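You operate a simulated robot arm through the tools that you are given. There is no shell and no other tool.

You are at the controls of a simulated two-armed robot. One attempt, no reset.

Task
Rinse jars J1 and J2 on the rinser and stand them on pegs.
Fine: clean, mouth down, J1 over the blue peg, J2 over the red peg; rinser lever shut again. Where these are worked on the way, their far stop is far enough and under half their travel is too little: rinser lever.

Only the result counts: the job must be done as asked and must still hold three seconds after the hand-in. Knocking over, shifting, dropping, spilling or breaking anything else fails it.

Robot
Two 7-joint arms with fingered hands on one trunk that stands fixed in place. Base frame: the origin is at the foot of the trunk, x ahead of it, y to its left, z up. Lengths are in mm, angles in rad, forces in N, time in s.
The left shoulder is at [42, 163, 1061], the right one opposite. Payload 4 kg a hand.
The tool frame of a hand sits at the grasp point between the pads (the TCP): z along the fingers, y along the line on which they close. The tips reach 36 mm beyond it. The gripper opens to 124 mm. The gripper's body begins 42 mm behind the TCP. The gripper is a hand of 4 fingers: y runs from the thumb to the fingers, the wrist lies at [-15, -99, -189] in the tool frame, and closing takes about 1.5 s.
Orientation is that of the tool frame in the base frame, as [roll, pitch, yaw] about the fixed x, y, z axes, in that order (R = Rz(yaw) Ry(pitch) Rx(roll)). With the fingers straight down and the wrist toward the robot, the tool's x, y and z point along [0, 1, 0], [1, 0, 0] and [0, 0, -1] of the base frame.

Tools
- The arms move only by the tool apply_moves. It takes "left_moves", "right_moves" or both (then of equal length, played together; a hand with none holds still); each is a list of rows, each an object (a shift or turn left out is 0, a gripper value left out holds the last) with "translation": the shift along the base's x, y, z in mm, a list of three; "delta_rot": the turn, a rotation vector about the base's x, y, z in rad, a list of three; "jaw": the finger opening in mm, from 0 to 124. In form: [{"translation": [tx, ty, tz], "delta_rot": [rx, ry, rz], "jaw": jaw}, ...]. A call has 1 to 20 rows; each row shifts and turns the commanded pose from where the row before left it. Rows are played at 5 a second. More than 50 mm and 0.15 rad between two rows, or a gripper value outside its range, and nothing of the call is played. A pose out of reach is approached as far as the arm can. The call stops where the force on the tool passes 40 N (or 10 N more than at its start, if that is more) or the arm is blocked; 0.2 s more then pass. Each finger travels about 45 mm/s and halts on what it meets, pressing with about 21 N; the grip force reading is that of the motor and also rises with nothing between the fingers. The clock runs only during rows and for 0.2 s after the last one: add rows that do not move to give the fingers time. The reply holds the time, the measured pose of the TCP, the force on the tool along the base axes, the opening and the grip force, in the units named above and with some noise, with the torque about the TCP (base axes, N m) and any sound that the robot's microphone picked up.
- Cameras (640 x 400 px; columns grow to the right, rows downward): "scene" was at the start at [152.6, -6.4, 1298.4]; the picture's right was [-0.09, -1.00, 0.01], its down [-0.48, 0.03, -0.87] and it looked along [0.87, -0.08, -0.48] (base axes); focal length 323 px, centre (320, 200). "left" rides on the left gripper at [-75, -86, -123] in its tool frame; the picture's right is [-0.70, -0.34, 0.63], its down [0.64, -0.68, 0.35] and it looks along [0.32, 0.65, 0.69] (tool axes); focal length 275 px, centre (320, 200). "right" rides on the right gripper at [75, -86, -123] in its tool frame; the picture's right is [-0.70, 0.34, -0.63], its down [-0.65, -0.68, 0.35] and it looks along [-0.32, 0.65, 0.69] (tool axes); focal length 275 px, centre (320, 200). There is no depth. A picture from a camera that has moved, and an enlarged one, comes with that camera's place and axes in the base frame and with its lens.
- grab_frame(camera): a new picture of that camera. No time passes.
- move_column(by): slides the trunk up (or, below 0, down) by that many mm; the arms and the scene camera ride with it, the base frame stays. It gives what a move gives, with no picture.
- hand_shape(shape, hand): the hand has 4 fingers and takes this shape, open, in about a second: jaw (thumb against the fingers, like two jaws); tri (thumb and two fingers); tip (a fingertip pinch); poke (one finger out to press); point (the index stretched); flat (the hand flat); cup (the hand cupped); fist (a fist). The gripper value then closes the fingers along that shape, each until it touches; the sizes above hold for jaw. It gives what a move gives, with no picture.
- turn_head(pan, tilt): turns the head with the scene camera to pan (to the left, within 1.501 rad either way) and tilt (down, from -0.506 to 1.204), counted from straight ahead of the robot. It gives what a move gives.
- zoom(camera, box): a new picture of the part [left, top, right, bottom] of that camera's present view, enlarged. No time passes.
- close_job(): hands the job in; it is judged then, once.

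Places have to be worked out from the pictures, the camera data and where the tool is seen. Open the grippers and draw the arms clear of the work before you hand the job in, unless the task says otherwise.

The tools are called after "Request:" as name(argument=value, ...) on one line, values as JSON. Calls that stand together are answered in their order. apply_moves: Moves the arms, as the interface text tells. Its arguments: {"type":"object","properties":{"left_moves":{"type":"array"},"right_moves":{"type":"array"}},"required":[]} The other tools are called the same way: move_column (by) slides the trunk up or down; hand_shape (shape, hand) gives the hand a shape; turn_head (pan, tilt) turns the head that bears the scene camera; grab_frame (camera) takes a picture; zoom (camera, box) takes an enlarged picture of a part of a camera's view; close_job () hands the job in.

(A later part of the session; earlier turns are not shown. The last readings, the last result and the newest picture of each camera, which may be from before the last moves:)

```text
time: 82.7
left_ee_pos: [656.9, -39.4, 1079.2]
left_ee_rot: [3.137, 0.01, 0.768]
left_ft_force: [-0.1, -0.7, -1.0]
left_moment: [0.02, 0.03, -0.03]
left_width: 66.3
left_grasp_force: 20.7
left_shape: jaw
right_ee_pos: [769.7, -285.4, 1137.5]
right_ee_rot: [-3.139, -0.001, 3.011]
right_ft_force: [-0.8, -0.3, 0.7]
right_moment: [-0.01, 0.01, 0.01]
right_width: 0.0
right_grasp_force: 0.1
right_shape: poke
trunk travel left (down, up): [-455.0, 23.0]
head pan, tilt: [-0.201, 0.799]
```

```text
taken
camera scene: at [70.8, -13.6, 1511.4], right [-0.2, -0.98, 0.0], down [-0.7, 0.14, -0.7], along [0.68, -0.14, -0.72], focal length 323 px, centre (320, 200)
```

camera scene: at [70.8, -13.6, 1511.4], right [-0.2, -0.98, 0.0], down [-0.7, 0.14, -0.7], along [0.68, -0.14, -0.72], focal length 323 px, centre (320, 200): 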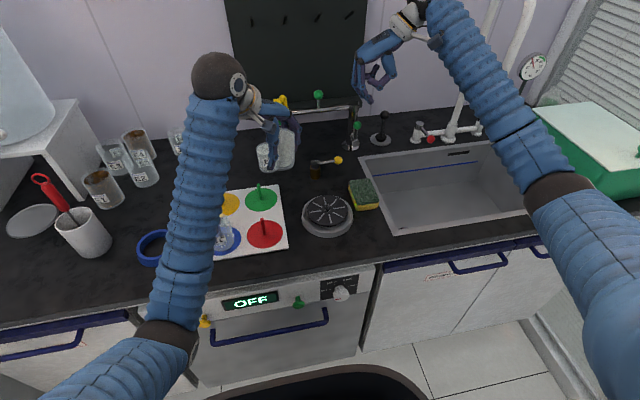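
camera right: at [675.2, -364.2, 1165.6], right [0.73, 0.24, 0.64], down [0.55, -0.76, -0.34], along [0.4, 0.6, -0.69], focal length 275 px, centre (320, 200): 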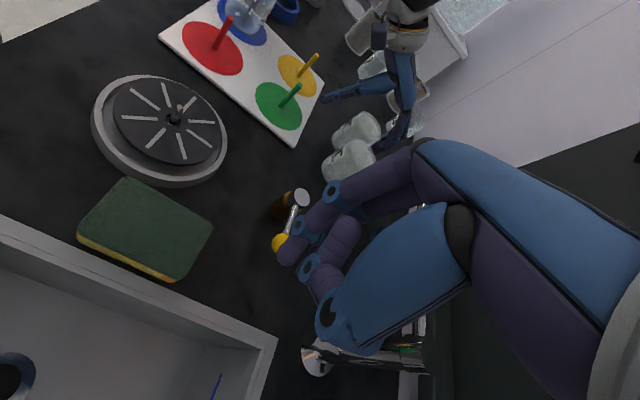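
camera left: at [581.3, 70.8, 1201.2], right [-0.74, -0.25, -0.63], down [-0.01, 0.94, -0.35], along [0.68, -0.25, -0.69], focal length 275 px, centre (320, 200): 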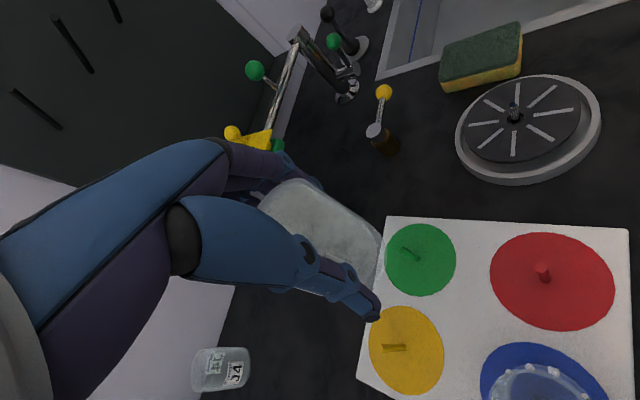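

No blocking. I continue the rest of the way to above the rinser.

Request:
apply_moves(left_moves=[{"translation": [-12, -33, -8]}, {"translation": [-12, -33, -8]}, {"translation": [-10, -34, -8]}, {}, {}])

Request:
grab_frame(camera="scene")

Request:
zoom(camera="left", box=[240, 120, 540, 370])

Request:
zoom(camera="scene", box=[270, 110, 400, 250])

```text
time: 83.8
left_ee_pos: [623.6, -139.4, 1053.7]
left_ee_rot: [3.138, 0.01, 0.769]
left_ft_force: [-0.7, -0.2, -1.6]
left_moment: [0.01, 0.0, 0.01]
left_width: 66.4
left_grasp_force: 21.6
left_shape: jaw
right_ee_pos: [769.8, -287.3, 1136.9]
right_ee_rot: [-3.141, 0.001, 3.012]
right_ft_force: [0.2, 0.3, -0.3]
right_moment: [0.02, 0.0, 0.0]
right_width: 0.1
right_grasp_force: 0.1
right_shape: poke
trunk travel left (down, up): [-455.0, 23.0]
head pan, tilt: [-0.201, 0.799]
```

```text
taken
camera scene: at [70.5, -14.7, 1511.4], right [-0.2, -0.98, 0.0], down [-0.7, 0.14, -0.7], along [0.68, -0.14, -0.72], focal length 323 px, centre (320, 200)
```

scene: 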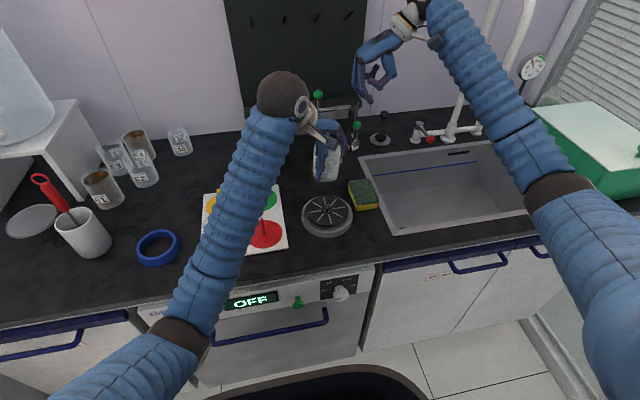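

```text
1.60 times, centred on (390, 245) of left
camera zoom: at [510.6, -127.3, 1176.8], right [-0.74, -0.25, -0.63], down [-0.01, 0.94, -0.35], along [0.68, -0.25, -0.69], focal length 440 px, centre (208, 128)
```

zoom: 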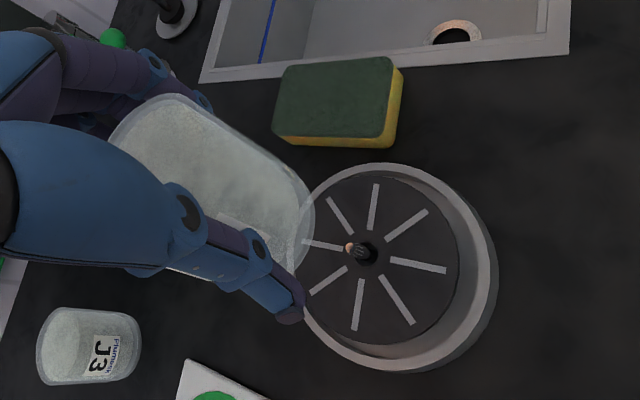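

```text
2.86 times, centred on (335, 180) of scene
camera zoom: at [70.5, -14.7, 1511.4], right [-0.2, -0.98, 0.0], down [-0.7, 0.14, -0.7], along [0.68, -0.14, -0.72], focal length 923 px, centre (277, 257)
```

zoom: 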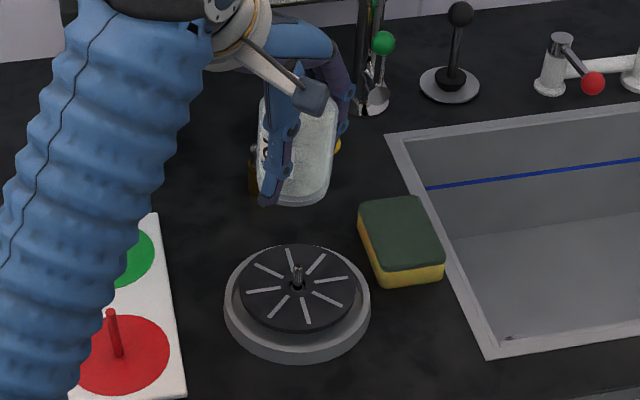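

J2 is over the rinser; the hand camera puts its axis at about (633, -149), right on the nozzle. I lower to just above the nozzle tip and check again.

Request:
apply_moves(left_moves=[{"translation": [0, 0, -30]}, {"translation": [0, 0, -30]}, {"translation": [0, 0, -26]}, {}, {}])

Request:
zoom(camera="left", box=[240, 120, 540, 370])

Request:
zoom(camera="scene", box=[280, 140, 380, 250])

Request:
grab_frame(camera="right")

```text
time: 85.0
left_ee_pos: [623.5, -138.0, 969.7]
left_ee_rot: [3.137, 0.009, 0.769]
left_ft_force: [0.2, -0.3, -1.0]
left_moment: [0.04, 0.06, -0.02]
left_width: 66.3
left_grasp_force: 21.2
left_shape: jaw
right_ee_pos: [769.1, -286.0, 1136.7]
right_ee_rot: [-3.139, 0.0, 3.01]
right_ft_force: [-0.2, -0.8, -0.5]
right_moment: [0.0, 0.0, 0.01]
right_width: 0.0
right_grasp_force: 0.1
right_shape: poke
trunk travel left (down, up): [-455.0, 23.0]
head pan, tilt: [-0.201, 0.799]
```

```text
1.60 times, centred on (390, 245) of left
camera zoom: at [511.2, -126.6, 1092.5], right [-0.74, -0.25, -0.63], down [-0.01, 0.93, -0.35], along [0.68, -0.25, -0.69], focal length 440 px, centre (208, 128)
```

zoom: 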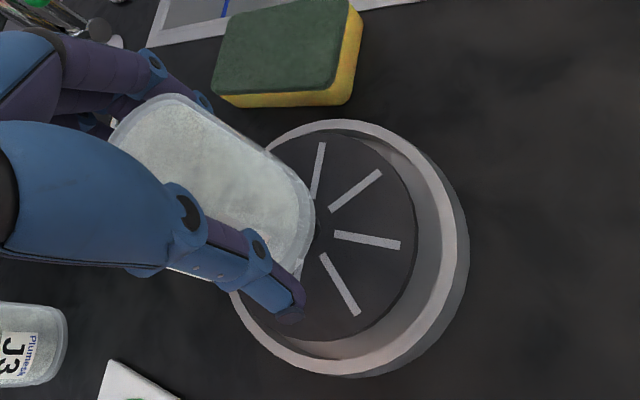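

```text
3.64 times, centred on (330, 195) of scene
camera zoom: at [70.7, -14.1, 1511.4], right [-0.2, -0.98, 0.0], down [-0.7, 0.14, -0.7], along [0.68, -0.14, -0.72], focal length 1175 px, centre (284, 218)
```

zoom: 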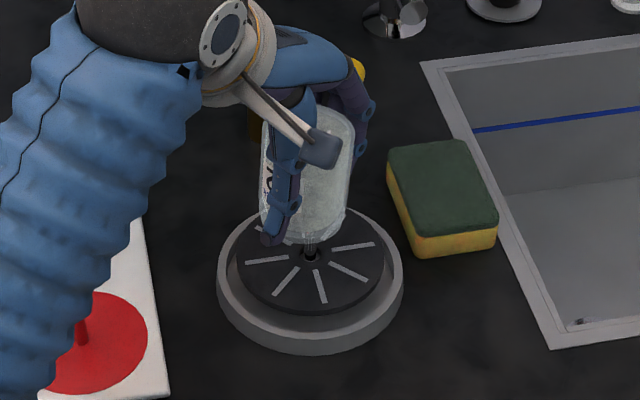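

```text
taken
camera right: at [684.7, -362.1, 1259.6], right [0.73, 0.24, 0.63], down [0.55, -0.76, -0.35], along [0.4, 0.6, -0.69], focal length 275 px, centre (320, 200)
```

right: 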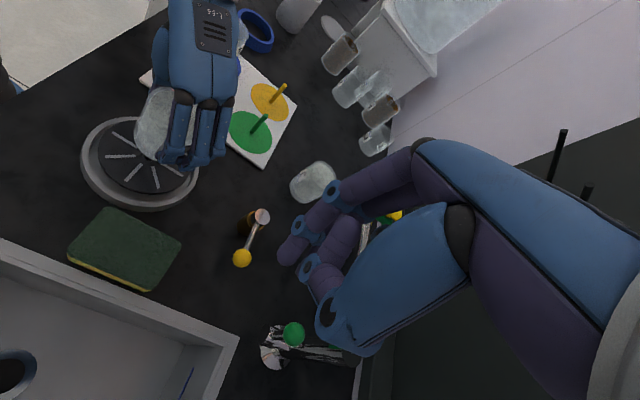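

The jar is within ~5 mm of the nozzle axis (slightly far in x). I nudge (-4, -2) and lower onto the plate.

Request:
apply_moves(left_moves=[{"translation": [-4, -2, -8]}, {"translation": [0, 0, -8]}, {"translation": [0, 0, -8]}, {"translation": [0, 0, -6]}, {}, {}])

Request:
zoom(camera="scene", box=[295, 170, 365, 240])

Request:
zoom(camera="left", box=[240, 120, 540, 370])

```text
time: 86.5
left_ee_pos: [620.3, -142.5, 939.9]
left_ee_rot: [3.138, 0.01, 0.767]
left_ft_force: [0.7, 0.6, -1.8]
left_moment: [-0.03, 0.02, 0.02]
left_width: 66.0
left_grasp_force: 21.0
left_shape: jaw
right_ee_pos: [769.3, -286.8, 1137.1]
right_ee_rot: [3.14, 0.0, 3.01]
right_ft_force: [-0.1, -0.3, 0.3]
right_moment: [0.02, 0.03, 0.0]
right_width: 0.0
right_grasp_force: 0.1
right_shape: poke
trunk travel left (down, up): [-455.0, 23.0]
head pan, tilt: [-0.201, 0.799]
```

```text
5.71 times, centred on (330, 205) of scene
camera zoom: at [70.6, -14.2, 1511.4], right [-0.2, -0.98, 0.0], down [-0.7, 0.14, -0.7], along [0.68, -0.14, -0.72], focal length 1846 px, centre (263, 171)
```

zoom: 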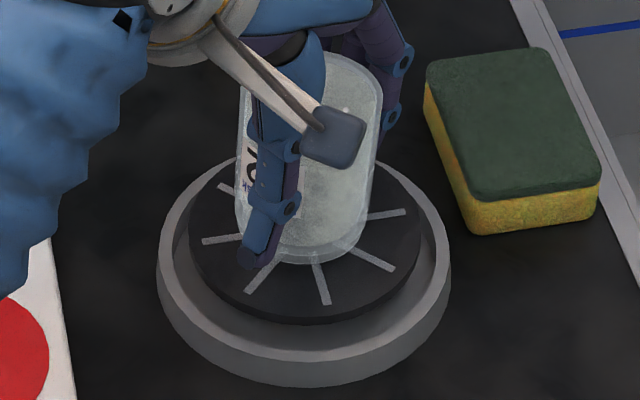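

```text
1.60 times, centred on (390, 245) of left
camera zoom: at [506.3, -130.4, 1062.5], right [-0.74, -0.25, -0.63], down [-0.01, 0.94, -0.35], along [0.68, -0.25, -0.69], focal length 440 px, centre (208, 128)
```

zoom: 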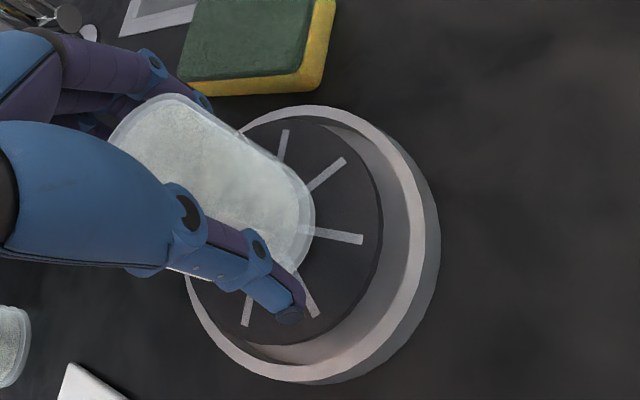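

The nozzle is inside the jar with no contact force. I press down in small steps to seat J2 and depress the plate as before.

Request:
apply_moves(left_moves=[{"translation": [0, 0, -4]}, {"translation": [0, 0, -4]}, {"translation": [0, 0, -4]}, {"translation": [0, 0, -3]}, {}, {}])

Request:
zoom(camera="scene", box=[295, 170, 365, 240])

```text
time: 87.8
left_ee_pos: [619.6, -141.1, 924.5]
left_ee_rot: [3.137, 0.01, 0.769]
left_ft_force: [-0.1, -0.1, 5.4]
left_moment: [-0.16, -0.14, 0.02]
left_width: 66.2
left_grasp_force: 20.7
left_shape: jaw
right_ee_pos: [769.2, -286.8, 1137.5]
right_ee_rot: [-3.14, 0.0, 3.011]
right_ft_force: [-0.7, -0.5, 1.0]
right_moment: [0.04, 0.01, 0.0]
right_width: 0.0
right_grasp_force: 0.0
right_shape: poke
trunk travel left (down, up): [-455.0, 23.0]
head pan, tilt: [-0.201, 0.799]
```

```text
5.71 times, centred on (330, 205) of scene
camera zoom: at [70.1, -14.1, 1511.5], right [-0.2, -0.98, 0.0], down [-0.7, 0.14, -0.7], along [0.68, -0.14, -0.72], focal length 1846 px, centre (263, 171)
```

zoom: 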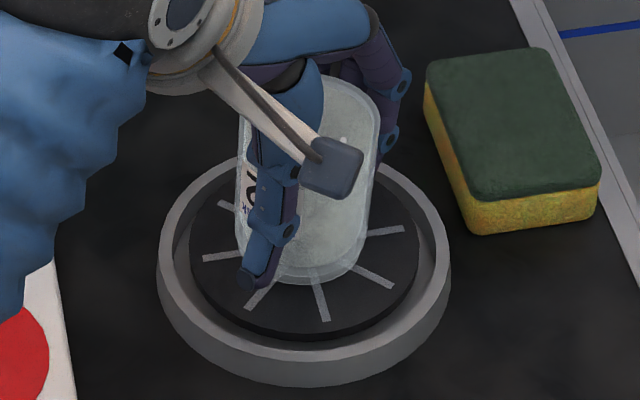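

J2 is seated with the plate pressed at ~6.8 N, the same as J1. I bring the right hand back over the lever toward its far side.

Request:
apply_moves(left_moves=[{"translation": [0, 0, -1]}, {}, {}, {}, {}, {}, {}], right_moves=[{"translation": [0, 30, -20]}, {"translation": [0, 30, -20]}, {"translation": [0, 28, -20]}, {"translation": [21, 0, -27]}, {"translation": [21, 0, -27]}, {"translation": [21, 0, -27]}, {}])

Request:
grab_frame(camera="right")

Request:
grab_frame(camera="left")

Request:
grab_frame(camera="scene")

```text
time: 89.5
left_ee_pos: [619.8, -142.5, 924.2]
left_ee_rot: [3.136, 0.009, 0.766]
left_ft_force: [2.1, 0.1, 5.2]
left_moment: [-0.16, -0.23, 0.07]
left_width: 66.3
left_grasp_force: 20.9
left_shape: jaw
right_ee_pos: [831.5, -197.1, 997.1]
right_ee_rot: [-3.141, 0.002, 3.012]
right_ft_force: [-0.4, 0.8, 1.2]
right_moment: [-0.01, -0.01, 0.02]
right_width: 0.1
right_grasp_force: 0.0
right_shape: poke
trunk travel left (down, up): [-455.0, 23.0]
head pan, tilt: [-0.201, 0.799]
```

```text
taken
camera right: at [747.6, -272.8, 1119.2], right [0.73, 0.24, 0.63], down [0.55, -0.76, -0.34], along [0.4, 0.6, -0.69], focal length 275 px, centre (320, 200)
```

right: 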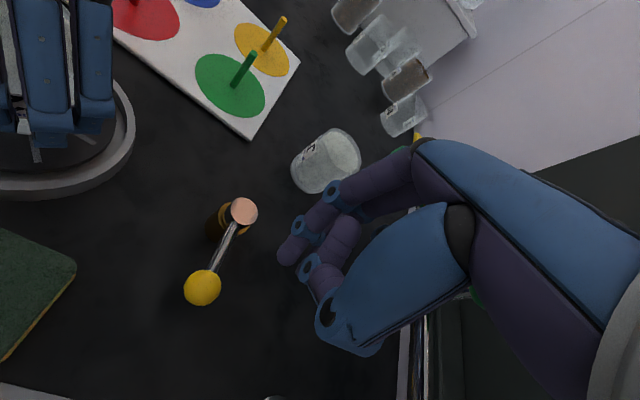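

```text
taken
camera left: at [506.1, -130.6, 1046.5], right [-0.74, -0.25, -0.63], down [-0.01, 0.94, -0.35], along [0.68, -0.25, -0.69], focal length 275 px, centre (320, 200)
```

left: 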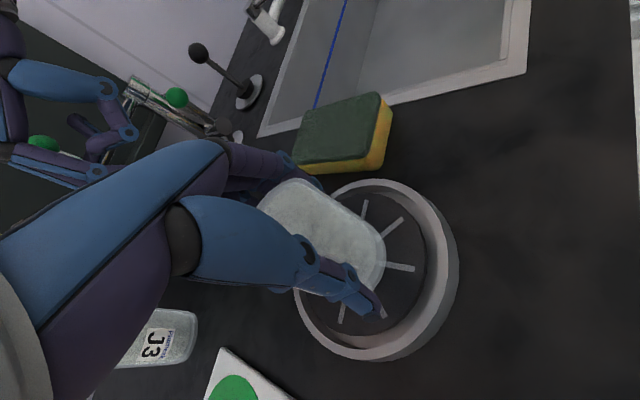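

```text
taken
camera scene: at [69.6, -14.2, 1511.5], right [-0.2, -0.98, 0.0], down [-0.7, 0.14, -0.7], along [0.68, -0.14, -0.72], focal length 323 px, centre (320, 200)
```

scene: 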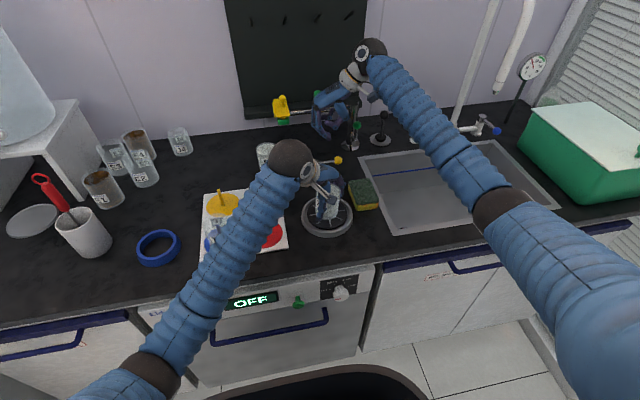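

The lever is shut where I left it and the fingers are beyond its far side. I lower to stick height and check.

Request:
apply_moves(right_moves=[{"translation": [0, -1, -35]}, {"translation": [0, 0, -34]}, {}])

Request:
zoom(camera="right", box=[180, 150, 420, 370])

```text
time: 90.2
left_ee_pos: [619.8, -141.2, 923.9]
left_ee_rot: [3.138, 0.008, 0.767]
left_ft_force: [0.9, 0.8, 5.4]
left_moment: [-0.11, -0.21, 0.05]
left_width: 66.2
left_grasp_force: 21.2
left_shape: jaw
right_ee_pos: [831.6, -198.8, 928.4]
right_ee_rot: [3.14, -0.001, 3.011]
right_ft_force: [0.0, 0.3, -0.3]
right_moment: [0.0, 0.0, 0.03]
right_width: 0.4
right_grasp_force: 0.0
right_shape: poke
trunk travel left (down, up): [-455.0, 23.0]
head pan, tilt: [-0.201, 0.799]
```

```text
1.82 times, centred on (300, 260) of right
camera zoom: at [746.7, -273.8, 1050.9], right [0.73, 0.24, 0.63], down [0.55, -0.76, -0.35], along [0.4, 0.6, -0.69], focal length 500 px, centre (356, 91)
```

zoom: 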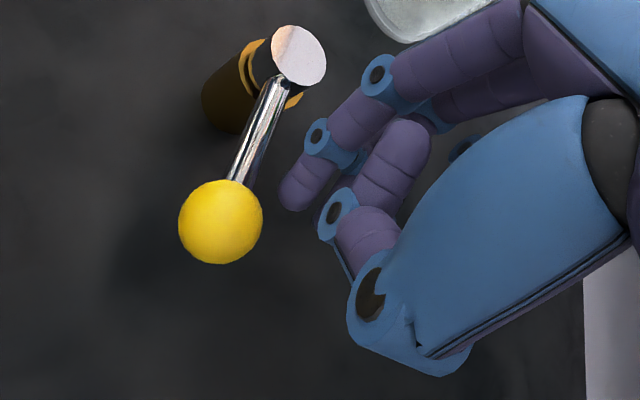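

The view matches the first time exactly. I repeat the opening sweep along the lever's arc.

Request:
apply_moves(right_moves=[{"translation": [-5, 0, 0]}, {"translation": [-5, 0, 0]}, {"translation": [-5, 0, 0]}, {"translation": [-5, 0, 0]}, {"translation": [-6, 0, 0]}, {"translation": [-6, 0, 0]}, {"translation": [-6, 2, 0]}, {"translation": [-6, 2, 0]}, {"translation": [-6, 3, 0]}, {}])

Request:
zoom(camera="right", box=[180, 150, 420, 370])

```text
time: 92.5
left_ee_pos: [619.8, -142.4, 923.7]
left_ee_rot: [3.137, 0.009, 0.767]
left_ft_force: [0.2, 1.2, 4.3]
left_moment: [-0.07, -0.2, 0.07]
left_width: 66.1
left_grasp_force: 21.6
left_shape: jaw
right_ee_pos: [782.7, -191.5, 927.4]
right_ee_rot: [-3.141, 0.0, 3.01]
right_ft_force: [0.2, -0.1, 0.7]
right_moment: [-0.01, -0.02, 0.02]
right_width: 0.0
right_grasp_force: 0.0
right_shape: poke
trunk travel left (down, up): [-455.0, 23.0]
head pan, tilt: [-0.201, 0.799]
```

```text
1.82 times, centred on (300, 260) of right
camera zoom: at [697.1, -267.8, 1049.8], right [0.73, 0.24, 0.63], down [0.55, -0.76, -0.35], along [0.4, 0.6, -0.69], focal length 500 px, centre (356, 91)
```

zoom: 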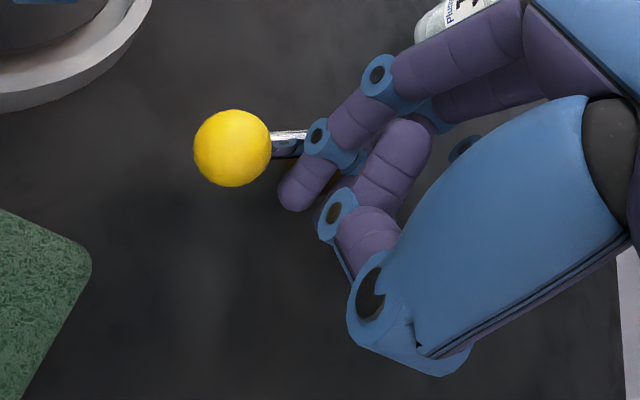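

The lever is past half travel again. I continue to the far stop with slightly smaller steps.

Request:
apply_moves(right_moves=[{"translation": [-5, 4, 0]}, {"translation": [-5, 5, 0]}, {"translation": [-5, 6, 0]}, {"translation": [-3, 4, 0]}, {}])

Request:
grab_frame(camera="right")

Request:
zoom(camera="left", box=[260, 150, 420, 300])

```text
time: 93.7
left_ee_pos: [620.4, -142.9, 923.3]
left_ee_rot: [3.138, 0.01, 0.771]
left_ft_force: [-0.3, 2.2, 4.2]
left_moment: [-0.05, -0.22, 0.06]
left_width: 66.2
left_grasp_force: 21.2
left_shape: jaw
right_ee_pos: [764.7, -174.4, 928.8]
right_ee_rot: [3.141, 0.004, 3.01]
right_ft_force: [7.0, -14.0, 12.0]
right_moment: [-0.2, -0.17, -0.03]
right_width: 0.0
right_grasp_force: 0.0
right_shape: poke
trunk travel left (down, up): [-455.0, 23.0]
head pan, tilt: [-0.201, 0.799]
```

```text
taken
camera right: at [679.5, -250.3, 1051.2], right [0.73, 0.24, 0.64], down [0.55, -0.76, -0.34], along [0.4, 0.6, -0.69], focal length 275 px, centre (320, 200)
```

right: 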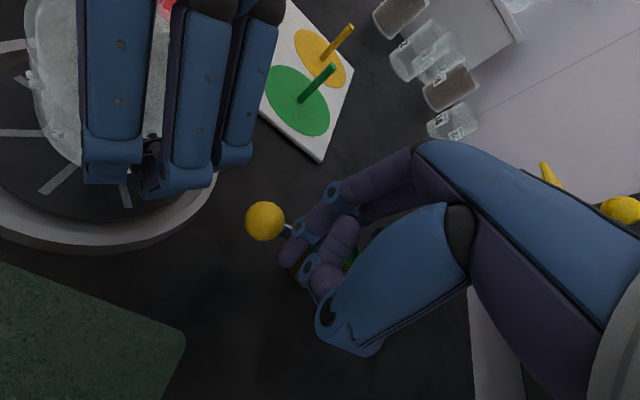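

```text
2.67 times, centred on (340, 225) of left
camera zoom: at [506.3, -131.3, 1046.4], right [-0.74, -0.25, -0.63], down [-0.01, 0.94, -0.35], along [0.68, -0.25, -0.69], focal length 734 px, centre (267, 133)
```

zoom: 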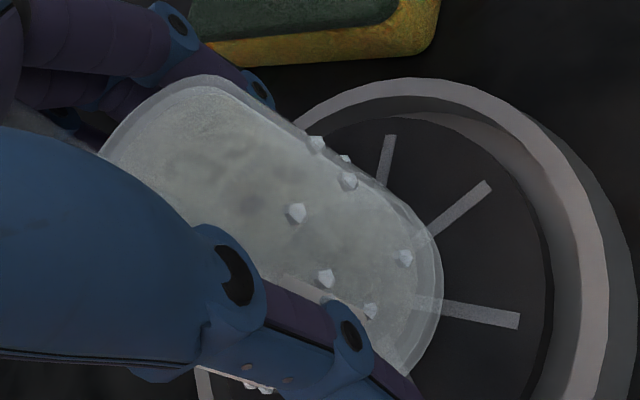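

Water is on inside J2. I lift the finger off the stick, rise, and move over to the +y side while the rinse runs.

Request:
apply_moves(right_moves=[{"translation": [0, -3, 4]}, {"translation": [0, -5, 4]}, {"translation": [0, -6, 4]}, {"translation": [0, 0, 25]}, {"translation": [0, 0, 25]}, {"translation": [-3, 25, 0]}, {"translation": [-3, 25, 0]}, {}, {}, {}, {}, {}, {}, {}, {}])

Request:
zoom(camera="right", box=[180, 120, 400, 360])

Request:
zoom(camera="left", box=[260, 150, 420, 300])

```text
time: 96.8
left_ee_pos: [619.7, -142.3, 924.1]
left_ee_rot: [3.136, 0.008, 0.767]
left_ft_force: [0.9, -0.1, 5.0]
left_moment: [-0.21, -0.21, -0.01]
left_width: 66.2
left_grasp_force: 20.4
left_shape: jaw
right_ee_pos: [759.6, -136.8, 987.8]
right_ee_rot: [-3.141, -0.001, 3.01]
right_ft_force: [0.1, -0.7, 0.2]
right_moment: [-0.02, -0.02, -0.03]
right_width: 0.0
right_grasp_force: 0.0
right_shape: poke
trunk travel left (down, up): [-455.0, 23.0]
head pan, tilt: [-0.201, 0.799]
```

```text
1.67 times, centred on (290, 240) of right
camera zoom: at [674.4, -213.4, 1111.4], right [0.73, 0.24, 0.63], down [0.55, -0.76, -0.35], along [0.4, 0.6, -0.69], focal length 459 px, centre (370, 133)
```

zoom: 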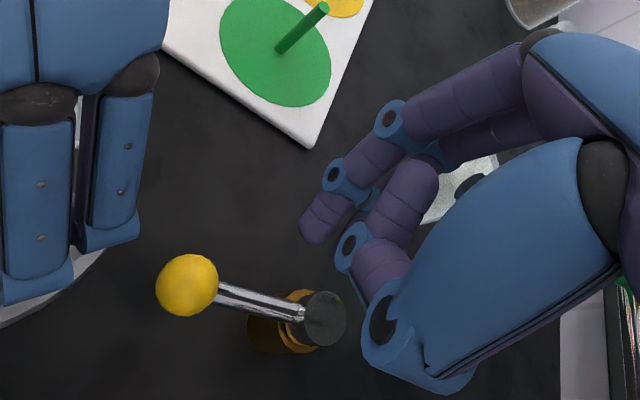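

```text
2.67 times, centred on (340, 225) of left
camera zoom: at [506.5, -130.5, 1046.3], right [-0.74, -0.25, -0.63], down [-0.01, 0.94, -0.35], along [0.68, -0.25, -0.69], focal length 734 px, centre (267, 133)
```

zoom: 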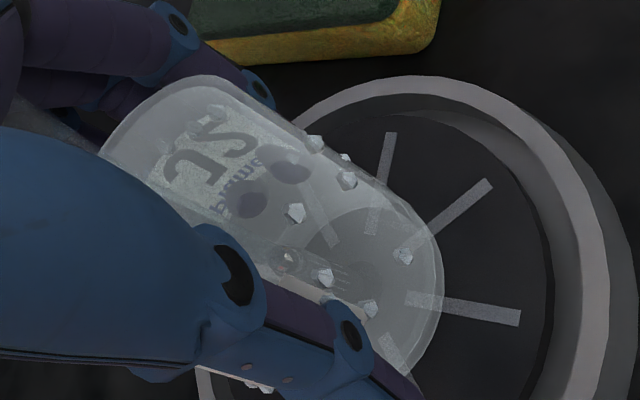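

J2 is almost clear; the lever sits at the same open position as before. I wait four more seconds for a full rinse.

Request:
apply_moves(right_moves=[{}, {}, {}, {}, {}, {}, {}, {}, {}, {}, {}, {}, {}, {}, {}, {}, {}, {}, {}, {}])

Request:
zoom(camera="left", box=[260, 150, 420, 300])

```text
time: 101.0
left_ee_pos: [620.5, -141.9, 923.4]
left_ee_rot: [3.137, 0.009, 0.768]
left_ft_force: [0.4, -0.5, 4.5]
left_moment: [-0.16, -0.19, 0.0]
left_width: 65.9
left_grasp_force: 20.6
left_shape: jaw
right_ee_pos: [760.6, -136.7, 987.7]
right_ee_rot: [-3.141, 0.0, 3.01]
right_ft_force: [-0.7, 0.6, -0.3]
right_moment: [0.04, 0.02, 0.02]
right_width: 0.0
right_grasp_force: 0.0
right_shape: poke
trunk travel left (down, up): [-455.0, 23.0]
head pan, tilt: [-0.201, 0.799]
```

```text
2.67 times, centred on (340, 225) of left
camera zoom: at [506.5, -130.6, 1046.3], right [-0.74, -0.25, -0.63], down [-0.01, 0.94, -0.35], along [0.68, -0.25, -0.69], focal length 734 px, centre (267, 133)
```

zoom: 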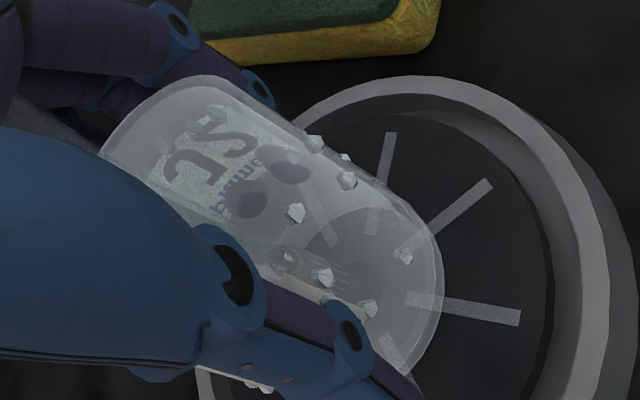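

J2 is clear and no longer changing. I lower the right fingers on the +y side of the stick to shut the lever, as before.

Request:
apply_moves(right_moves=[{"translation": [-4, 0, -30]}, {"translation": [0, 0, -31]}, {}])

Request:
zoom(camera="right", box=[100, 80, 400, 360])

```text
time: 101.8
left_ee_pos: [619.8, -142.4, 924.6]
left_ee_rot: [3.137, 0.008, 0.769]
left_ft_force: [0.7, 0.5, 4.5]
left_moment: [-0.2, -0.2, 0.0]
left_width: 66.3
left_grasp_force: 20.6
left_shape: jaw
right_ee_pos: [754.7, -137.5, 928.1]
right_ee_rot: [3.141, 0.0, 3.012]
right_ft_force: [-0.2, -0.4, -0.3]
right_moment: [-0.01, 0.0, -0.02]
right_width: 0.0
right_grasp_force: 0.0
right_shape: poke
trunk travel left (down, up): [-455.0, 23.0]
head pan, tilt: [-0.201, 0.799]
```

```text
1.43 times, centred on (250, 220) of right
camera zoom: at [670.0, -213.2, 1051.1], right [0.73, 0.24, 0.63], down [0.55, -0.76, -0.35], along [0.4, 0.6, -0.69], focal length 393 px, centre (420, 171)
```

zoom: 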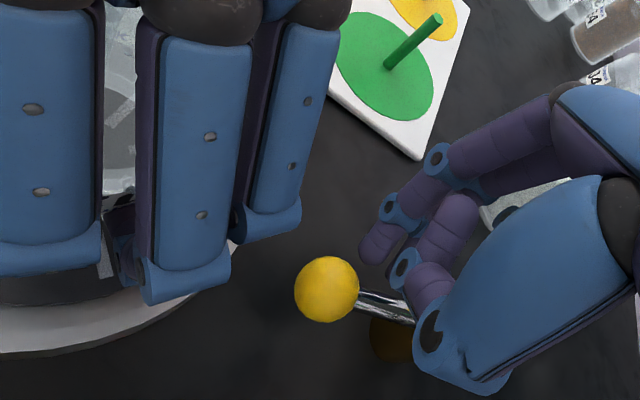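

Everything matches the first closing. I sweep the lever back along the same arc.

Request:
apply_moves(right_moves=[{"translation": [0, -6, 0]}, {"translation": [1, -6, 0]}, {"translation": [2, -6, 0]}, {"translation": [2, -6, 0]}, {"translation": [3, -6, 0]}, {"translation": [2, -7, 0]}, {"translation": [3, -7, 0]}, {"translation": [3, -6, 0]}, {"translation": [3, -6, 0]}, {"translation": [2, -5, 0]}, {}])

Request:
grab_frame(camera="right")

```text
time: 104.2
left_ee_pos: [619.3, -141.9, 923.8]
left_ee_rot: [3.137, 0.008, 0.767]
left_ft_force: [0.1, 0.1, 5.6]
left_moment: [-0.18, -0.23, -0.04]
left_width: 66.1
left_grasp_force: 20.8
left_shape: jaw
right_ee_pos: [775.1, -199.5, 928.3]
right_ee_rot: [-3.141, 0.0, 3.011]
right_ft_force: [-0.1, 0.5, -0.4]
right_moment: [-0.01, 0.0, 0.05]
right_width: 0.0
right_grasp_force: 0.0
right_shape: poke
trunk travel left (down, up): [-455.0, 23.0]
head pan, tilt: [-0.201, 0.799]
```

```text
taken
camera right: at [690.2, -274.5, 1050.9], right [0.73, 0.24, 0.63], down [0.55, -0.76, -0.35], along [0.4, 0.6, -0.69], focal length 275 px, centre (320, 200)
```

right: 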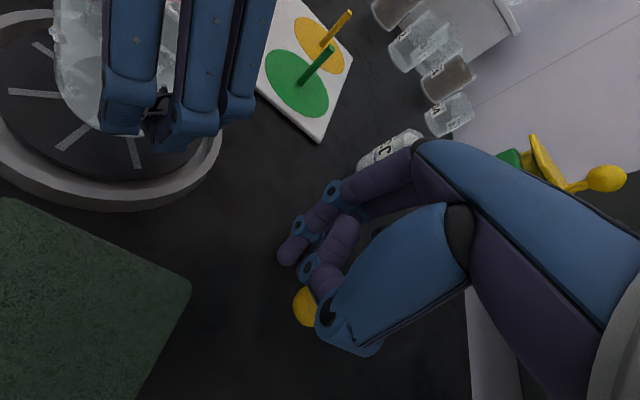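

Nearly shut. I press the last few millimetres onto the stop until about 10 N shows.

Request:
apply_moves(right_moves=[{"translation": [2, -1, 0]}, {"translation": [2, -1, 0]}, {"translation": [2, 0, 0]}, {}, {}])

```text
time: 105.5
left_ee_pos: [619.2, -141.7, 923.9]
left_ee_rot: [3.136, 0.009, 0.768]
left_ft_force: [1.2, -0.3, 4.9]
left_moment: [-0.2, -0.27, -0.01]
left_width: 66.2
left_grasp_force: 21.1
left_shape: jaw
right_ee_pos: [780.2, -200.6, 929.0]
right_ee_rot: [3.14, -0.001, 3.01]
right_ft_force: [-7.4, 1.9, -0.5]
right_moment: [-0.02, 0.25, 0.05]
right_width: 0.0
right_grasp_force: 0.1
right_shape: poke
trunk travel left (down, up): [-455.0, 23.0]
head pan, tilt: [-0.201, 0.799]
```

The stop is felt at 7 N; one more 2 mm press to be sure, then I withdraw the right hand up and to the right.

Request:
apply_moves(right_moves=[{"translation": [2, 0, 0]}, {}, {}])

Request:
apply_moves(right_moves=[{"translation": [-10, 0, 0]}, {"translation": [-3, 0, 40]}, {"translation": [0, -5, 40]}, {"translation": [0, -35, 30]}, {"translation": [0, -45, 30]}, {}])

Request:
grab_frame(camera="right")

Request:
zoom(camera="left", box=[260, 150, 420, 300])

```text
time: 106.2
left_ee_pos: [619.4, -143.3, 923.9]
left_ee_rot: [3.136, 0.009, 0.766]
left_ft_force: [2.4, -0.2, 4.5]
left_moment: [-0.17, -0.26, 0.01]
left_width: 66.0
left_grasp_force: 20.9
left_shape: jaw
right_ee_pos: [781.3, -200.3, 929.8]
right_ee_rot: [3.141, 0.0, 3.014]
right_ft_force: [-22.0, 0.9, -1.8]
right_moment: [0.03, 0.63, 0.03]
right_width: 0.0
right_grasp_force: 0.0
right_shape: poke
trunk travel left (down, up): [-455.0, 23.0]
head pan, tilt: [-0.201, 0.799]
```

```text
refused: row 5 steps farther than a row can; nothing moved
```

```text
taken
camera right: at [697.1, -275.9, 1052.0], right [0.73, 0.24, 0.63], down [0.55, -0.76, -0.35], along [0.4, 0.6, -0.69], focal length 275 px, centre (320, 200)
```

right: 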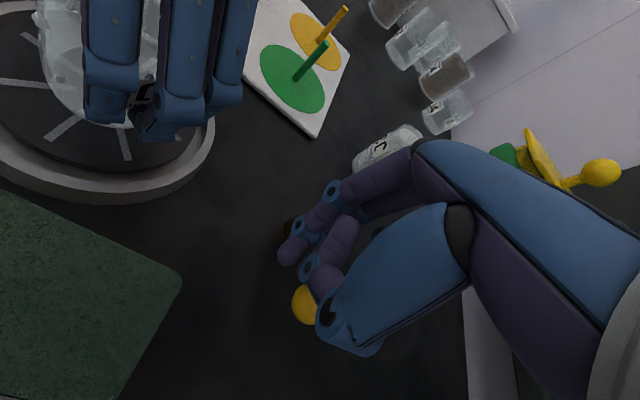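

```text
2.67 times, centred on (340, 225) of left
camera zoom: at [505.4, -130.6, 1046.8], right [-0.74, -0.25, -0.63], down [-0.01, 0.94, -0.35], along [0.68, -0.25, -0.69], focal length 734 px, centre (267, 133)
```

zoom: 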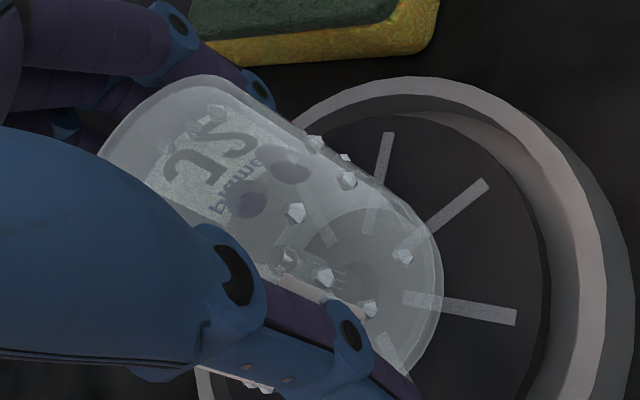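

The lever is hard against its shut stop (22 N), but the retreat was refused for a step over 50 mm. I repeat the retreat with smaller steps.

Request:
apply_moves(right_moves=[{"translation": [-10, 0, 0]}, {"translation": [-3, 0, 40]}, {"translation": [0, -5, 40]}, {"translation": [0, -35, 30]}, {"translation": [0, -40, 25]}, {}])

Request:
grab_frame(camera="right")

Request:
grab_frame(camera="scene")

```text
time: 107.7
left_ee_pos: [619.2, -140.4, 922.0]
left_ee_rot: [3.136, 0.009, 0.768]
left_ft_force: [-1.6, -0.2, 4.9]
left_moment: [-0.19, -0.13, -0.03]
left_width: 66.0
left_grasp_force: 20.7
left_shape: jaw
right_ee_pos: [770.2, -279.7, 1064.3]
right_ee_rot: [-3.141, -0.001, 3.014]
right_ft_force: [0.2, -1.4, -0.8]
right_moment: [-0.01, 0.02, -0.02]
right_width: 0.0
right_grasp_force: 0.1
right_shape: poke
trunk travel left (down, up): [-455.0, 23.0]
head pan, tilt: [-0.201, 0.799]
```

```text
taken
camera right: at [685.5, -355.2, 1187.5], right [0.73, 0.24, 0.63], down [0.55, -0.76, -0.35], along [0.4, 0.6, -0.69], focal length 275 px, centre (320, 200)
```

right: 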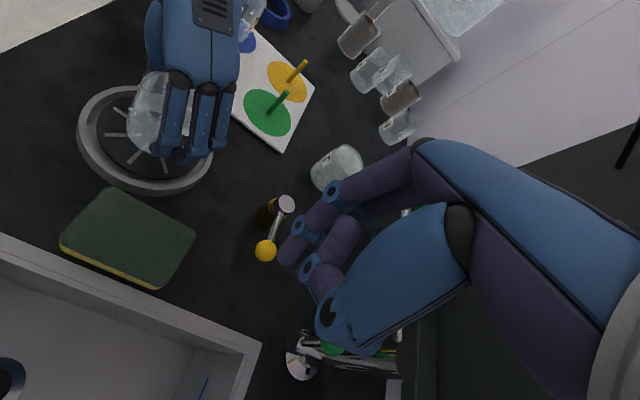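

```text
taken
camera scene: at [70.3, -13.7, 1511.4], right [-0.2, -0.98, 0.0], down [-0.7, 0.14, -0.7], along [0.68, -0.14, -0.72], focal length 323 px, centre (320, 200)
```

scene: 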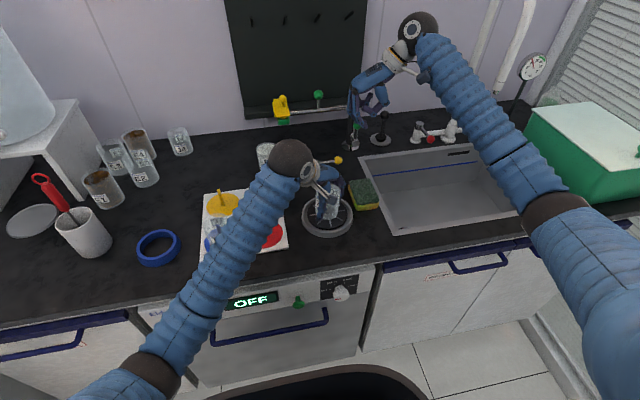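

Lever shut, right hand clear. I lift J2 straight up off the nozzle, then carry it toward the red peg at about (597, 22).

Request:
apply_moves(left_moves=[{"translation": [0, 0, 10]}, {"translation": [0, 0, 15]}, {"translation": [0, 0, 35]}, {"translation": [0, 0, 45]}, {"translation": [-7, 34, 0]}, {"translation": [-7, 34, 0]}, {"translation": [-7, 35, 0]}, {"translation": [-6, 35, 0]}, {"translation": [-6, 35, 0]}, {}, {}])

Request:
turn_head(pan=0.0, tilt=0.8)

Request:
grab_frame(camera="scene")

Request:
zoom(camera="scene", box=[220, 150, 400, 290])

Request:
zoom(camera="left", box=[220, 120, 560, 400])

```text
time: 110.0
left_ee_pos: [586.6, 30.4, 1026.8]
left_ee_rot: [3.135, 0.009, 0.767]
left_ft_force: [1.1, 0.1, -1.7]
left_moment: [-0.02, 0.02, -0.03]
left_width: 65.9
left_grasp_force: 21.0
left_shape: jaw
right_ee_pos: [771.3, -279.1, 1063.0]
right_ee_rot: [-3.14, -0.001, 3.011]
right_ft_force: [0.3, 0.3, -0.7]
right_moment: [0.0, -0.04, 0.01]
right_width: 0.0
right_grasp_force: 0.1
right_shape: poke
trunk travel left (down, up): [-455.0, 23.0]
head pan, tilt: [-0.201, 0.799]
```

```text
time: 110.8
left_ee_pos: [587.6, 29.5, 1026.8]
left_ee_rot: [3.137, 0.008, 0.769]
left_ft_force: [0.2, 0.4, -1.6]
left_moment: [-0.01, 0.05, 0.01]
left_width: 65.5
left_grasp_force: 21.3
left_shape: jaw
right_ee_pos: [769.8, -279.6, 1063.8]
right_ee_rot: [3.141, 0.0, 3.011]
right_ft_force: [-1.0, -0.5, -0.4]
right_moment: [0.02, -0.03, 0.0]
right_width: 0.0
right_grasp_force: 0.1
right_shape: poke
trunk travel left (down, up): [-455.0, 23.0]
head pan, tilt: [0.0, 0.799]
```

```text
taken
camera scene: at [72.3, 1.7, 1511.4], right [0.0, -1.0, 0.0], down [-0.72, 0.0, -0.7], along [0.7, 0.0, -0.72], focal length 323 px, centre (320, 200)
```

scene: 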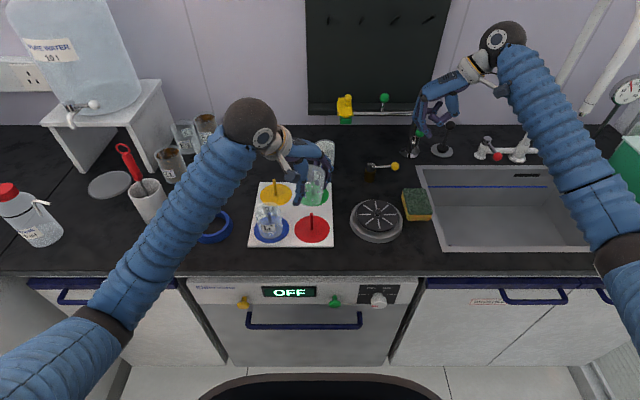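

```text
2.86 times, centred on (310, 220) of scene
camera zoom: at [72.3, 1.7, 1511.4], right [0.0, -1.0, 0.0], down [-0.72, 0.0, -0.7], along [0.7, 0.0, -0.72], focal length 923 px, centre (349, 143)
```

zoom: 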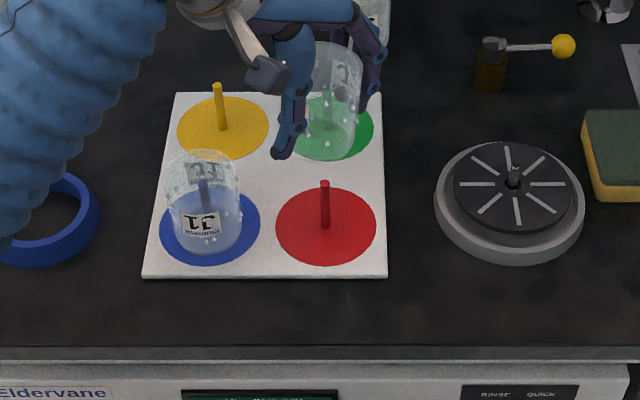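

```text
1.43 times, centred on (390, 260) of left
camera zoom: at [474.1, 41.5, 1149.7], right [-0.74, -0.25, -0.63], down [-0.01, 0.94, -0.35], along [0.68, -0.25, -0.69], focal length 393 px, centre (220, 114)
```

zoom: 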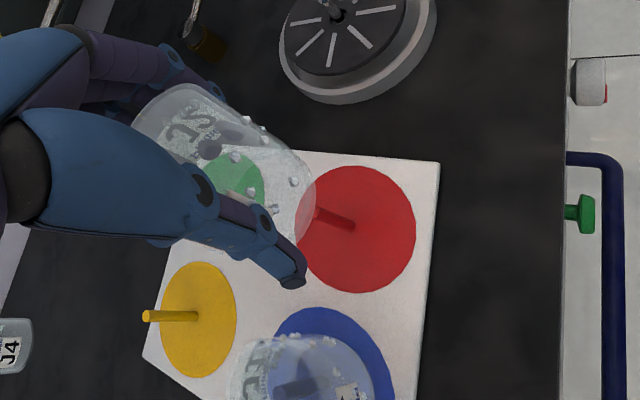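

J2 is clean. The jar's axis is within about 5 mm of the red peg (slightly far and right). I shift (-2, +4) and lower until the rim is just above the peg top.

Request:
apply_moves(left_moves=[{"translation": [-2, 4, -20]}, {"translation": [0, 0, -22]}, {}, {}])

Request:
zoom(camera="scene", box=[240, 160, 360, 270])

Request:
zoom(camera="left", box=[240, 120, 500, 350])

```text
time: 111.8
left_ee_pos: [585.4, 34.6, 986.0]
left_ee_rot: [3.137, 0.009, 0.766]
left_ft_force: [0.0, 0.1, -1.5]
left_moment: [-0.01, 0.01, 0.01]
left_width: 65.9
left_grasp_force: 21.4
left_shape: jaw
right_ee_pos: [769.7, -279.8, 1064.7]
right_ee_rot: [-3.141, 0.0, 3.011]
right_ft_force: [1.2, 0.4, -0.5]
right_moment: [-0.01, 0.03, 0.03]
right_width: 0.0
right_grasp_force: 0.2
right_shape: poke
trunk travel left (down, up): [-455.0, 23.0]
head pan, tilt: [0.0, 0.799]
```

```text
3.64 times, centred on (300, 215) of scene
camera zoom: at [72.2, 2.1, 1511.4], right [0.0, -1.0, 0.0], down [-0.72, 0.0, -0.7], along [0.7, 0.0, -0.72], focal length 1175 px, centre (393, 146)
```

zoom: 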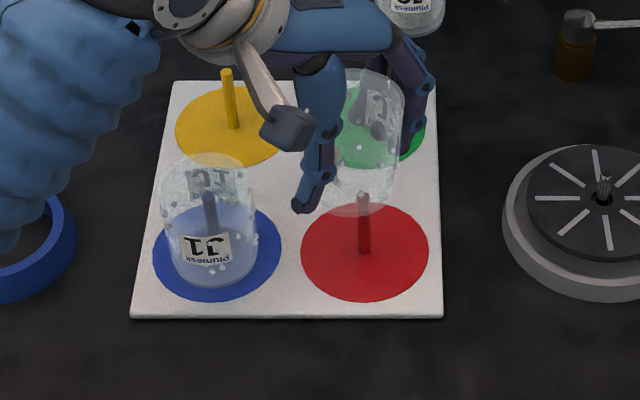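

```text
1.74 times, centred on (370, 235) of left
camera zoom: at [471.7, 45.7, 1108.9], right [-0.74, -0.25, -0.63], down [-0.01, 0.94, -0.35], along [0.68, -0.25, -0.69], focal length 479 px, centre (233, 139)
```

zoom: 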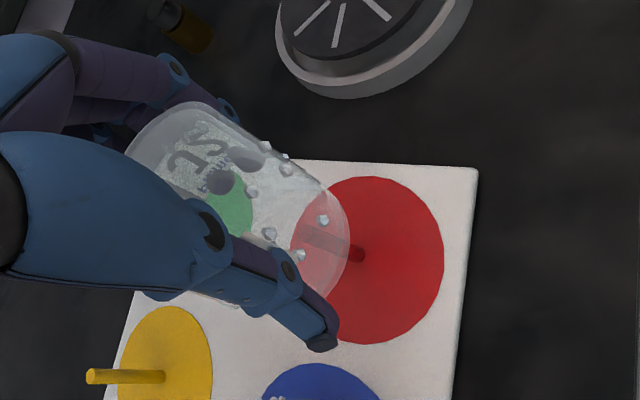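

Rim and peg line up well in both views. I lower J2 over the red peg, slowing near the board.

Request:
apply_moves(left_moves=[{"translation": [0, 0, -15]}, {"translation": [0, 0, -15]}, {"translation": [0, 0, -15]}, {"translation": [0, 0, -12]}, {}, {}])

Request:
zoom(camera="scene", box=[240, 160, 360, 270])

Request:
zoom(camera="left", box=[240, 120, 500, 350])

```text
time: 113.2
left_ee_pos: [585.7, 34.7, 929.1]
left_ee_rot: [3.139, 0.01, 0.769]
left_ft_force: [0.9, -1.0, -1.0]
left_moment: [0.01, 0.02, 0.05]
left_width: 65.7
left_grasp_force: 21.1
left_shape: jaw
right_ee_pos: [770.0, -280.0, 1065.6]
right_ee_rot: [-3.141, 0.0, 3.01]
right_ft_force: [-0.5, 0.3, -0.3]
right_moment: [0.0, 0.0, 0.01]
right_width: 0.0
right_grasp_force: 0.0
right_shape: poke
trunk travel left (down, up): [-455.0, 23.0]
head pan, tilt: [0.0, 0.799]
```

```text
3.64 times, centred on (300, 215) of scene
camera zoom: at [72.2, 2.1, 1511.4], right [0.0, -1.0, 0.0], down [-0.72, 0.0, -0.7], along [0.7, 0.0, -0.72], focal length 1175 px, centre (393, 146)
```

zoom: 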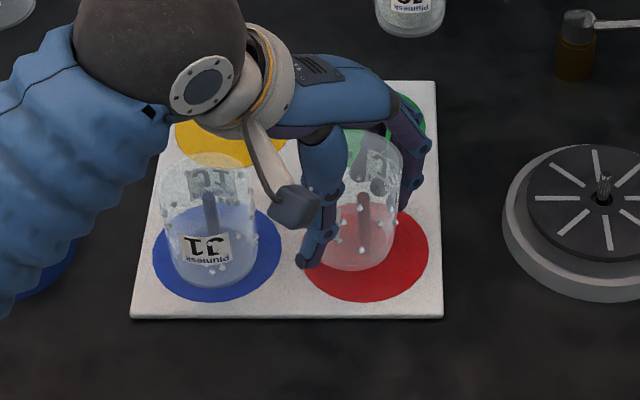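

```text
1.74 times, centred on (370, 235) of left
camera zoom: at [472.2, 46.4, 1052.3], right [-0.74, -0.25, -0.63], down [-0.01, 0.93, -0.35], along [0.68, -0.25, -0.69], focal length 479 px, centre (233, 139)
```

zoom: 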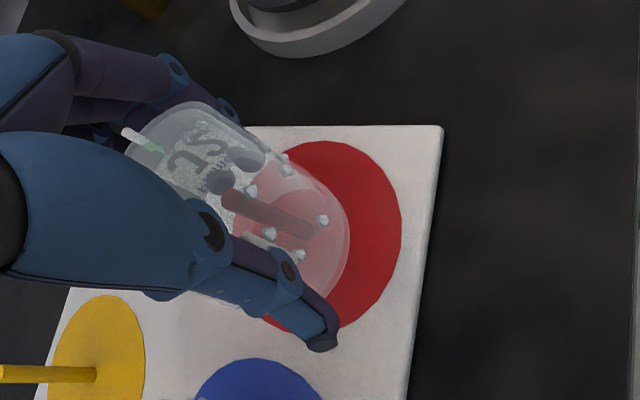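

The red peg is inside J2. I lower the last ~13 mm in small steps until contact.

Request:
apply_moves(left_moves=[{"translation": [0, 0, -4]}, {"translation": [0, 0, -3]}, {"translation": [0, 0, -3]}, {}, {}])

Request:
apply_moves(left_moves=[{"translation": [0, 0, -2]}, {}, {}])

```text
time: 114.4
left_ee_pos: [584.6, 35.4, 918.8]
left_ee_rot: [3.138, 0.009, 0.767]
left_ft_force: [0.1, 0.2, -1.0]
left_moment: [0.04, 0.01, 0.01]
left_width: 65.8
left_grasp_force: 21.0
left_shape: jaw
right_ee_pos: [771.0, -280.4, 1064.1]
right_ee_rot: [-3.142, 0.0, 3.01]
right_ft_force: [-0.1, 0.4, 0.1]
right_moment: [0.02, 0.0, -0.04]
right_width: 0.0
right_grasp_force: 0.0
right_shape: poke
trunk travel left (down, up): [-455.0, 23.0]
head pan, tilt: [0.0, 0.799]
```

```text
time: 115.2
left_ee_pos: [584.2, 35.3, 917.7]
left_ee_rot: [3.137, 0.009, 0.767]
left_ft_force: [-0.2, 0.0, -0.8]
left_moment: [0.0, 0.01, 0.0]
left_width: 65.8
left_grasp_force: 21.5
left_shape: jaw
right_ee_pos: [771.1, -280.3, 1064.0]
right_ee_rot: [-3.141, 0.001, 3.01]
right_ft_force: [0.9, -0.1, 0.8]
right_moment: [0.01, -0.01, -0.04]
right_width: 0.1
right_grasp_force: 0.1
right_shape: poke
trunk travel left (down, up): [-455.0, 23.0]
head pan, tilt: [0.0, 0.799]
```

No contact yet at z≈917.5. I continue 2 mm at a time.

Request:
apply_moves(left_moves=[{"translation": [0, 0, -2]}, {}, {}])

Request:
zoom(camera="scene", box=[270, 180, 350, 260])

```text
time: 116.0
left_ee_pos: [585.7, 33.5, 915.0]
left_ee_rot: [3.139, 0.009, 0.767]
left_ft_force: [-0.3, 0.5, -1.4]
left_moment: [0.0, 0.04, 0.01]
left_width: 65.7
left_grasp_force: 21.2
left_shape: jaw
right_ee_pos: [770.2, -278.8, 1063.3]
right_ee_rot: [3.142, 0.001, 3.011]
right_ft_force: [0.6, 0.0, 0.4]
right_moment: [0.01, 0.03, 0.03]
right_width: 0.0
right_grasp_force: 0.0
right_shape: poke
trunk travel left (down, up): [-455.0, 23.0]
head pan, tilt: [0.0, 0.799]
```

```text
5.00 times, centred on (310, 220) of scene
camera zoom: at [72.2, 2.0, 1511.4], right [0.0, -1.0, 0.0], down [-0.72, 0.0, -0.7], along [0.7, 0.0, -0.72], focal length 1615 px, centre (370, 100)
```

zoom: 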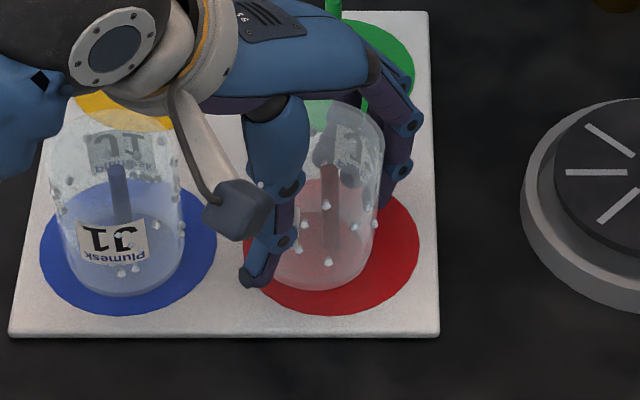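

Request:
apply_moves(left_moves=[{"translation": [0, 0, -2]}, {}, {}])

```text
time: 116.8
left_ee_pos: [585.4, 33.8, 914.1]
left_ee_rot: [3.137, 0.009, 0.767]
left_ft_force: [0.2, 0.0, 5.1]
left_moment: [-0.14, -0.19, 0.04]
left_width: 66.0
left_grasp_force: 20.7
left_shape: jaw
right_ee_pos: [771.6, -279.8, 1065.1]
right_ee_rot: [3.141, 0.001, 3.011]
right_ft_force: [-0.3, -0.7, -0.1]
right_moment: [-0.02, 0.01, -0.02]
right_width: 0.0
right_grasp_force: 0.1
right_shape: poke
trunk travel left (down, up): [-455.0, 23.0]
head pan, tilt: [0.0, 0.799]
```

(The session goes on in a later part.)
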